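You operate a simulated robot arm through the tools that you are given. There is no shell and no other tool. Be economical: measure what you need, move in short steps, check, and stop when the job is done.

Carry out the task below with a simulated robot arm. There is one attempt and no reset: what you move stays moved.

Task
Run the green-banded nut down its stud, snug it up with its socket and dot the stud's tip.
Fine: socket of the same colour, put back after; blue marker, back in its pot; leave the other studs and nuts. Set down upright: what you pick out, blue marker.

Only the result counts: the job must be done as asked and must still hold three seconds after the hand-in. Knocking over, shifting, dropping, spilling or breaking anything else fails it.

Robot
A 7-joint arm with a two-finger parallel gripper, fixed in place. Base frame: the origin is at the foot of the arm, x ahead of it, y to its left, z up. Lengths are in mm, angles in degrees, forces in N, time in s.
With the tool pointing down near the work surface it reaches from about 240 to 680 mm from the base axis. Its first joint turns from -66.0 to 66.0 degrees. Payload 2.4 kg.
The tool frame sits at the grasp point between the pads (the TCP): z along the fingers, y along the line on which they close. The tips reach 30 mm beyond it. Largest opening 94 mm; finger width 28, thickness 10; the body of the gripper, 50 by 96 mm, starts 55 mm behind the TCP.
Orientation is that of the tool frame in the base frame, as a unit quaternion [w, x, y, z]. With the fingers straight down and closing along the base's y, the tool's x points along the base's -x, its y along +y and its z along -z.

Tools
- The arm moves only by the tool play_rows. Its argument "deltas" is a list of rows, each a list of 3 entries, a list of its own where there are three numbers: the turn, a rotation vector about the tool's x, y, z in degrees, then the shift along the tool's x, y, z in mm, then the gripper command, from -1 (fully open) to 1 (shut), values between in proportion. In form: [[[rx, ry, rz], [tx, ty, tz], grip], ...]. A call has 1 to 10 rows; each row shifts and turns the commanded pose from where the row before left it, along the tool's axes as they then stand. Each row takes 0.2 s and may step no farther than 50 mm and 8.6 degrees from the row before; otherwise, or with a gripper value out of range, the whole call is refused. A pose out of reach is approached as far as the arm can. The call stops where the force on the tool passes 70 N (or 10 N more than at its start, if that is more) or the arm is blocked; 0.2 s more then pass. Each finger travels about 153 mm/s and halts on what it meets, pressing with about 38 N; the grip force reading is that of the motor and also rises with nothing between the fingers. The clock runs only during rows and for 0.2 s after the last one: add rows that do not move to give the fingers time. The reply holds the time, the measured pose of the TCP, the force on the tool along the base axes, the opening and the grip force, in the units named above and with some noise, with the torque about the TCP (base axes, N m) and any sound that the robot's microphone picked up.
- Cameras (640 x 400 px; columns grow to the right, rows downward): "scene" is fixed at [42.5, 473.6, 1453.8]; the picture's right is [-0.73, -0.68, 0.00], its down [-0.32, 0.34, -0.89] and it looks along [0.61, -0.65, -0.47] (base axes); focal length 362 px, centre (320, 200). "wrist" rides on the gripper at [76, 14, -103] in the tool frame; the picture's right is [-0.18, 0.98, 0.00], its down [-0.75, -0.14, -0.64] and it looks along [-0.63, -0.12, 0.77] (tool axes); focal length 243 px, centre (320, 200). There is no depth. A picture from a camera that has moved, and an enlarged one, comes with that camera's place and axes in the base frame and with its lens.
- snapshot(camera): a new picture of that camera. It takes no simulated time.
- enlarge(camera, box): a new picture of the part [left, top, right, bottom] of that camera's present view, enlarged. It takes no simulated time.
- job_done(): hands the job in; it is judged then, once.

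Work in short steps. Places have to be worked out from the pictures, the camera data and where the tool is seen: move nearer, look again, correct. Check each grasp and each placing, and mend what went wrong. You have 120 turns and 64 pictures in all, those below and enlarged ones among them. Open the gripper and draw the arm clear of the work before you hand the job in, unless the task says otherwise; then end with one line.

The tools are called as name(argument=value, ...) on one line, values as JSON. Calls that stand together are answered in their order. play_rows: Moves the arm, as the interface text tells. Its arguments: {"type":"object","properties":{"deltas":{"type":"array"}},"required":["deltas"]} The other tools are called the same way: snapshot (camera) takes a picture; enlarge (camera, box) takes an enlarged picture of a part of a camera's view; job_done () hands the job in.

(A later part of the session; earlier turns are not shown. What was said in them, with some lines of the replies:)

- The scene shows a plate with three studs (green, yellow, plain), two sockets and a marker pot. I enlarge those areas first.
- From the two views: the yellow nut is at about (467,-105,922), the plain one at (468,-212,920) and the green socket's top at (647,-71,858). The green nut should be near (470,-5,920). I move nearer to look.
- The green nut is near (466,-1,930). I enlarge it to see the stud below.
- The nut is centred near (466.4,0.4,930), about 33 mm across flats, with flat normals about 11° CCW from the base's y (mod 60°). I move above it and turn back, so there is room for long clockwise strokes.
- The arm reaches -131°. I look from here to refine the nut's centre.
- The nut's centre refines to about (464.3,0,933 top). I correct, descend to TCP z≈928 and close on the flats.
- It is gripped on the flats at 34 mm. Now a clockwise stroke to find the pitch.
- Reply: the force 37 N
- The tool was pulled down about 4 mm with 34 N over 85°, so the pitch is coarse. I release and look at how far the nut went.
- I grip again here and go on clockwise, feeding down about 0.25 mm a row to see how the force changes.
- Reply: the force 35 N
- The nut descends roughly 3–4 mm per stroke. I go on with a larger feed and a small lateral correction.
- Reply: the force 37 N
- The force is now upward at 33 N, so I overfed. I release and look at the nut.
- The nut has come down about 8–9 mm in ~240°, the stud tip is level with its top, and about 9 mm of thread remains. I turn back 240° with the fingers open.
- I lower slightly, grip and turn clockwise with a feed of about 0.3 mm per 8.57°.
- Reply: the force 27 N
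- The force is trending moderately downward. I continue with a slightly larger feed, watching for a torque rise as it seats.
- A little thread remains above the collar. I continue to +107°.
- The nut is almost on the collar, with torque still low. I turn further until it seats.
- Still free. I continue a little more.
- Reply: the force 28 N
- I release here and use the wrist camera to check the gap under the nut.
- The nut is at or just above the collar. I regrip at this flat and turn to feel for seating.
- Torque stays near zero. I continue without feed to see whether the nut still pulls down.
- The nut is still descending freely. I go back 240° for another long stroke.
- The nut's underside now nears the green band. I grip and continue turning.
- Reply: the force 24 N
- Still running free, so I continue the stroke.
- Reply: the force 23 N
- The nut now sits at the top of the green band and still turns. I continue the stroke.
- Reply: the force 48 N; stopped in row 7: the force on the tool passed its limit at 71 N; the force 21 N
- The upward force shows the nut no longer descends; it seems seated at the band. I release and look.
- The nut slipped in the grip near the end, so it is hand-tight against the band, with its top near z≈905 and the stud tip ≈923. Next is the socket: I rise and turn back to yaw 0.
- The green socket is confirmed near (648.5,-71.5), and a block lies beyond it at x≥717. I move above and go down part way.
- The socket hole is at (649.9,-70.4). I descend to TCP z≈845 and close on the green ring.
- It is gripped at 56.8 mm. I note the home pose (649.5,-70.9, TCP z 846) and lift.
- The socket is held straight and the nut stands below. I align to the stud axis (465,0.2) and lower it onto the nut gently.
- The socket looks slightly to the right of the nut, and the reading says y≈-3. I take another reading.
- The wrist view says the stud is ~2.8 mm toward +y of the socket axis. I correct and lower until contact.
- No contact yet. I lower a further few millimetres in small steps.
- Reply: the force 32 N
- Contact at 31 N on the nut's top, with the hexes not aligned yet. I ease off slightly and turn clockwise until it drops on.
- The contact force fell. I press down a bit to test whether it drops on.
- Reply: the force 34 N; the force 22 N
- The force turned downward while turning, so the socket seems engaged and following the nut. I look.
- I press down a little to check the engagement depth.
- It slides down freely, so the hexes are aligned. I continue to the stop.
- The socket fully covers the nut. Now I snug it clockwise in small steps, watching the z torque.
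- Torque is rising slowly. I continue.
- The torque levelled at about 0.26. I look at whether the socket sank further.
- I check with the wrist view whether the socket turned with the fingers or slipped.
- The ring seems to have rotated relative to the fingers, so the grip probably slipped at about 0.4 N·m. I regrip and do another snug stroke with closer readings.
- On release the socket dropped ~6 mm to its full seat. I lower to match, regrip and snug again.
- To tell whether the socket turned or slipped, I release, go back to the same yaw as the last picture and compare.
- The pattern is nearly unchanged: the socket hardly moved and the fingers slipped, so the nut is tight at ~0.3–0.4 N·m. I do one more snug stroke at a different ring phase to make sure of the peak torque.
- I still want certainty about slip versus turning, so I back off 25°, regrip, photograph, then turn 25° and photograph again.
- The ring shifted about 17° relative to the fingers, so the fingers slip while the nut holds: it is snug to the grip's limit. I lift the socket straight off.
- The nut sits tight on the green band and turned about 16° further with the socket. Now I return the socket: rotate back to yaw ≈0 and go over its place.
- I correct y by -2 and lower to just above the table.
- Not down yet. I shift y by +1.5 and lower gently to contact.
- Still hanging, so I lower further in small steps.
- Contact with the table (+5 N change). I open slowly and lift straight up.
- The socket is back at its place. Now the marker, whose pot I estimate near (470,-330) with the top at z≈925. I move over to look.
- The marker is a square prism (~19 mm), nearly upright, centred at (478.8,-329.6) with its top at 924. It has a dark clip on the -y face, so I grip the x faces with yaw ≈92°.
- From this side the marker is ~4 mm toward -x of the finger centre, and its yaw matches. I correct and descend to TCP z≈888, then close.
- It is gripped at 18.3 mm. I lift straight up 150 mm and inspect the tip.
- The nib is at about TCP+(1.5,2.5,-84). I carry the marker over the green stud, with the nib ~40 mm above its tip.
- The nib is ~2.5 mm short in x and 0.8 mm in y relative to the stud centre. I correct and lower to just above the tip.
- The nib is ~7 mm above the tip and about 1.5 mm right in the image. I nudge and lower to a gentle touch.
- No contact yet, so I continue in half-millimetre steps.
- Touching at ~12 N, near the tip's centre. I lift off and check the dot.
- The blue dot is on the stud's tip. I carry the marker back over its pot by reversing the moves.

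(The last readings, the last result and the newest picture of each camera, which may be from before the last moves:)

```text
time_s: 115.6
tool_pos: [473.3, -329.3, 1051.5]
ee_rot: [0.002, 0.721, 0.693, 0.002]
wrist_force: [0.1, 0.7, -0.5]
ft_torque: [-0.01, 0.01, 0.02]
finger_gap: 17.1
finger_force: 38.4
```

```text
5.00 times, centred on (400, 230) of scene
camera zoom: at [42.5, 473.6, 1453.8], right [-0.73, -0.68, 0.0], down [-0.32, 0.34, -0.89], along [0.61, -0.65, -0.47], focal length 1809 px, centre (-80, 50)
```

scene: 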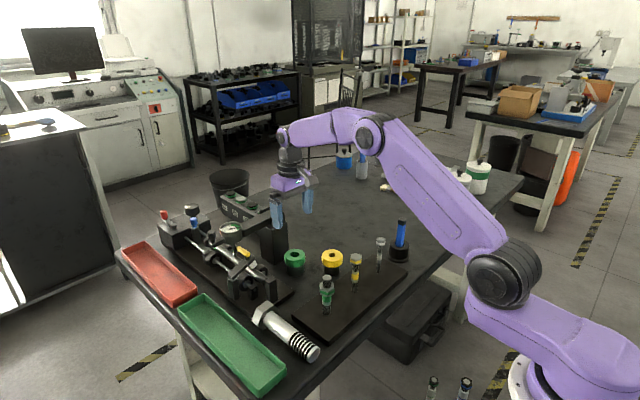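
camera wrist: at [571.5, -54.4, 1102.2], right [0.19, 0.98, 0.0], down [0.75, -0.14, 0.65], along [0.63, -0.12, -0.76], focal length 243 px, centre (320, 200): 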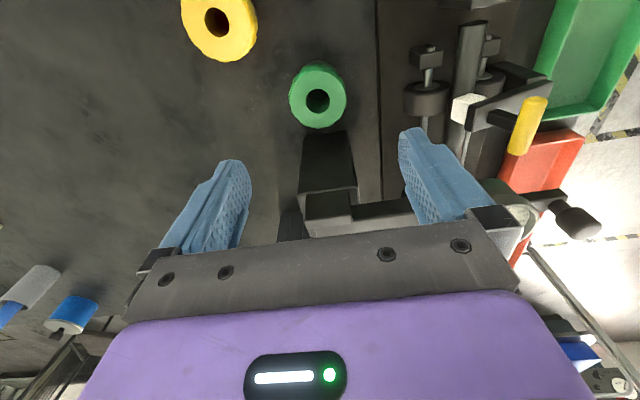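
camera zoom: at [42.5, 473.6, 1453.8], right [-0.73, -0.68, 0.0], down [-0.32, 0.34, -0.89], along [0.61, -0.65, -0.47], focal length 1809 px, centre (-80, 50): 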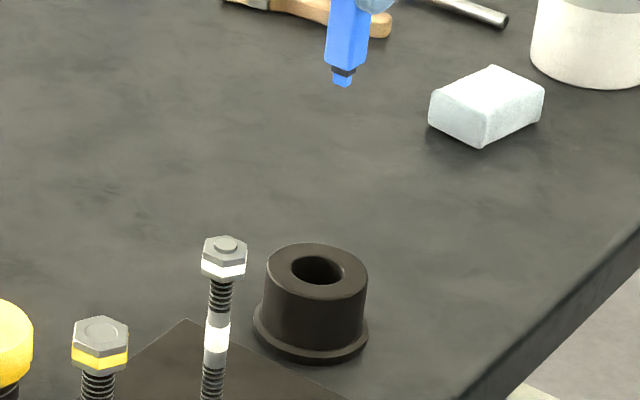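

The pot hole is centred near (474.9,-331.3). I shift (+1.6,-1.9) and lower to just above the pot mouth.

play_rows(deltas=[[[0, 0, 0], [-1.9, 1.7, 0], 1], [[0, 0, 0], [0, 0, 45], 1], [[0, 0, 0], [0, 0, 45], 1], [[0, 0, 0], [0, 0, 25], 1], [[0, 0, 0], [0, 0, 3], 1], [[0, 0, 0], [0, 0, 0], 1]])

enlarge(camera="scene", box=[370, 205, 430, 275])

enlarge(camera="wrist", box=[240, 70, 400, 190])

```text
time_s: 117.0
tool_pos: [476.8, -332.8, 931.7]
ee_rot: [0.002, 0.721, 0.693, 0.001]
wrist_force: [0.1, -0.3, -0.5]
ft_torque: [-0.01, 0.01, -0.06]
finger_gap: 17.1
finger_force: 37.9
```

```text
5.71 times, centred on (400, 240) of scene
camera zoom: at [42.5, 473.6, 1453.8], right [-0.73, -0.68, 0.0], down [-0.32, 0.34, -0.89], along [0.61, -0.65, -0.47], focal length 2067 px, centre (-137, -29)
```

zoom: 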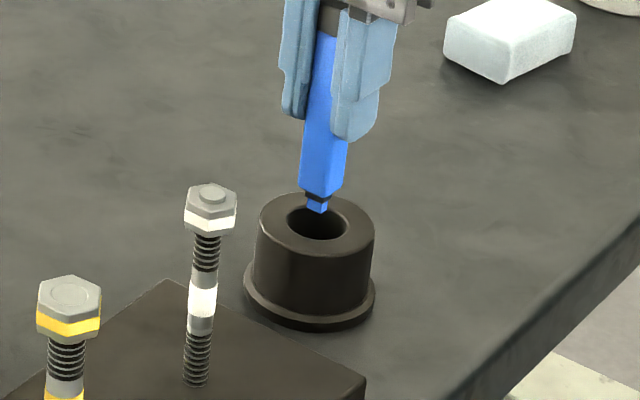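

```text
3.33 times, centred on (320, 130) of wrist
camera zoom: at [494.4, -255.8, 1035.4], right [0.98, -0.22, 0.01], down [-0.17, -0.75, 0.64], along [-0.14, -0.63, -0.77], focal length 809 px, centre (320, 433)
```

zoom: 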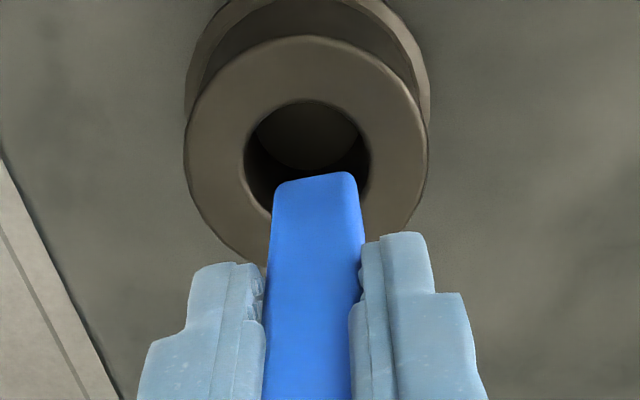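

The hole is ~2 mm toward -x now, so I shift (-1.9,+1.0) and read the pose again before inserting.

play_rows(deltas=[[[0, 0, 0], [1, -1.9, 0], 1], [[0, 0, 0], [0, 0, 0], 1]])

play_rows(deltas=[[[0, 0, 0], [0, 0, 0], 1]])

play_rows(deltas=[[[0, 0, 0], [0, 0, 0], 1]])

```text
time_s: 117.6
tool_pos: [475.5, -331.0, 932.5]
ee_rot: [0.003, 0.721, 0.693, 0.001]
wrist_force: [0.1, 0.6, -1.1]
ft_torque: [-0.01, -0.01, -0.02]
finger_gap: 17.0
finger_force: 38.1
```

```text
time_s: 118.0
tool_pos: [475.5, -332.0, 932.8]
ee_rot: [0.003, 0.72, 0.694, 0.001]
wrist_force: [-0.4, 0.2, 0.0]
ft_torque: [0.01, 0.01, 0.03]
finger_gap: 17.2
finger_force: 38.0
```

```text
time_s: 118.4
tool_pos: [476.6, -332.5, 932.8]
ee_rot: [0.001, 0.721, 0.693, 0.002]
wrist_force: [0.5, 0.2, -1.0]
ft_torque: [-0.03, -0.02, 0.03]
finger_gap: 17.3
finger_force: 37.2
```

The pose matches the pick-up pose within noise. I lower into the pot stepwise.

play_rows(deltas=[[[0, 0, 0], [0, -0.5, 4], 1], [[0, 0, 0], [0, 0, 4], 1], [[0, 0, 0], [0, 0, 4], 1], [[0, 0, 0], [0, 0, 4], 1], [[0, 0, 0], [0, 0, 4], 1]])

play_rows(deltas=[[[0, 0, 0], [0, 0, 4], 1], [[0, 0, 0], [0, 0, 4], 1], [[0, 0, 0], [0, 0, 4], 1], [[0, 0, 0], [0, 0, 4], 1]])

```text
time_s: 119.6
tool_pos: [475.0, -331.2, 913.0]
ee_rot: [0.003, 0.721, 0.693, 0.002]
wrist_force: [-0.2, -0.8, -0.6]
ft_torque: [0.02, -0.03, 0.01]
finger_gap: 17.1
finger_force: 37.8
```

```text
time_s: 120.6
tool_pos: [475.5, -332.2, 896.4]
ee_rot: [0.002, 0.72, 0.694, 0.001]
wrist_force: [-0.1, 0.0, -0.3]
ft_torque: [0.01, -0.02, 0.05]
finger_gap: 17.4
finger_force: 37.8
```

It goes in without contact. I lower the last millimetres to the bottom.

play_rows(deltas=[[[0, 0, 0], [0, 0, 3], 1], [[0, 0, 0], [0, 0, 2], 1], [[0, 0, 0], [0, 0, 1], 1]])

play_rows(deltas=[[[0, 0, 0], [0, 0, 0.7], 1], [[0, 0, 0], [0, 0, 0.7], 1]])

```text
time_s: 121.4
tool_pos: [475.0, -330.8, 890.4]
ee_rot: [0.003, 0.721, 0.693, 0.001]
wrist_force: [0.5, -0.1, 0.7]
ft_torque: [0.01, 0.01, 0.01]
finger_gap: 17.3
finger_force: 37.8
```

```text
time_s: 122.0
tool_pos: [474.8, -332.1, 888.9]
ee_rot: [0.002, 0.721, 0.693, 0.001]
wrist_force: [-0.5, -0.5, -1.1]
ft_torque: [0.03, 0.01, -0.01]
finger_gap: 17.5
finger_force: 37.6
```

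play_rows(deltas=[[[0, 0, 0], [0, 0, 0.7], 1], [[0, 0, 0], [0, 0, 0.7], 1]])

play_rows(deltas=[[[0, 0, 0], [0, 0, 0.7], 1], [[0, 0, 0], [0, 0, 0.7], 1]])

```text
time_s: 122.6
tool_pos: [474.5, -331.4, 888.4]
ee_rot: [0.003, 0.72, 0.694, 0.001]
wrist_force: [-3.3, 3.5, 13.2]
ft_torque: [0.26, 0.2, 0.03]
finger_gap: 17.5
finger_force: 38.0
```

```text
time_s: 123.2
tool_pos: [476.4, -331.8, 888.1]
ee_rot: [0.004, 0.72, 0.694, 0.002]
wrist_force: [-5.1, 8.0, 32.4]
ft_torque: [0.59, 0.3, -0.05]
finger_gap: 17.4
finger_force: 38.1
```

The marker is on the pot's bottom (contact reached, 32 N). I back off 1.5 mm to relieve the load, open gradually and rise.

play_rows(deltas=[[[0, 0, 0], [0, 0, -1.8], 1], [[0, 0, 0], [0, 0, 0], 0.5], [[0, 0, 0], [0, 0, 0], 0.2], [[0, 0, 0], [0, 0, 0], -0.3], [[0, 0, 0], [0, 0, 0], -0.3], [[0, 0, 0], [0, 0, -30], -0.3], [[0, 0, 0], [0, 0, -45], -0.3], [[0, 0, 0], [0, 0, -45], -0.5], [[0, 0, 0], [0, 0, -45], -1], [[0, 0, 0], [40, 0, -10], -1]])

snapshot(camera="scene")

enlarge(camera="scene", box=[260, 200, 440, 340])

```text
time_s: 125.4
tool_pos: [475.3, -292.5, 1064.3]
ee_rot: [0.003, 0.72, 0.694, 0.001]
wrist_force: [-0.1, 0.5, 0.0]
ft_torque: [-0.02, 0.02, 0.03]
finger_gap: 93.9
finger_force: 0.0
```

```text
6 pictures are left
```

scene: 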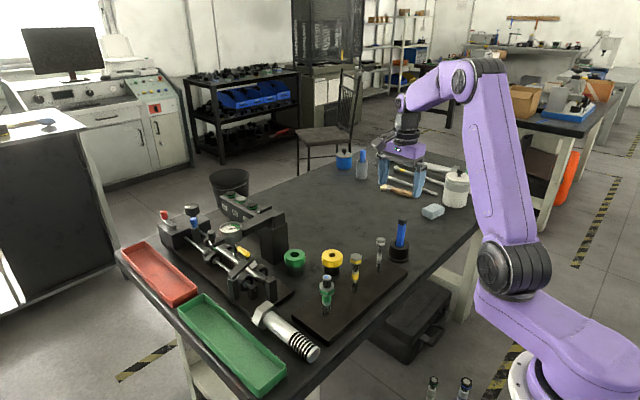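

```text
2.86 times, centred on (350, 270) of scene
camera zoom: at [42.5, 473.6, 1453.8], right [-0.73, -0.68, 0.0], down [-0.32, 0.34, -0.89], along [0.61, -0.65, -0.47], focal length 1034 px, centre (234, 0)
```

zoom: 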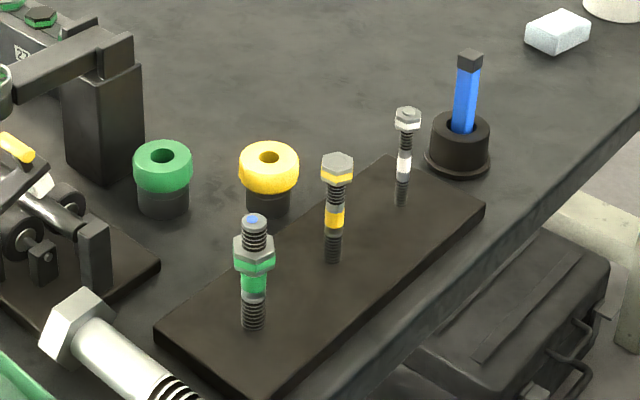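

Everything is in place: the nut is on its seat and dotted, the socket is home, the marker is upright in its pot, and the arm is clear and open. I hand in.

job_done()

```text
The job is handed in.
```

I ran the green-banded nut down onto its seat, snugged it with the green socket and dotted the stud's tip in blue. The socket and marker are back upright in their places. The fingers began slipping on the socket at about 0.3–0.4 N·m, so the nut is only as tight as the grip allowed.
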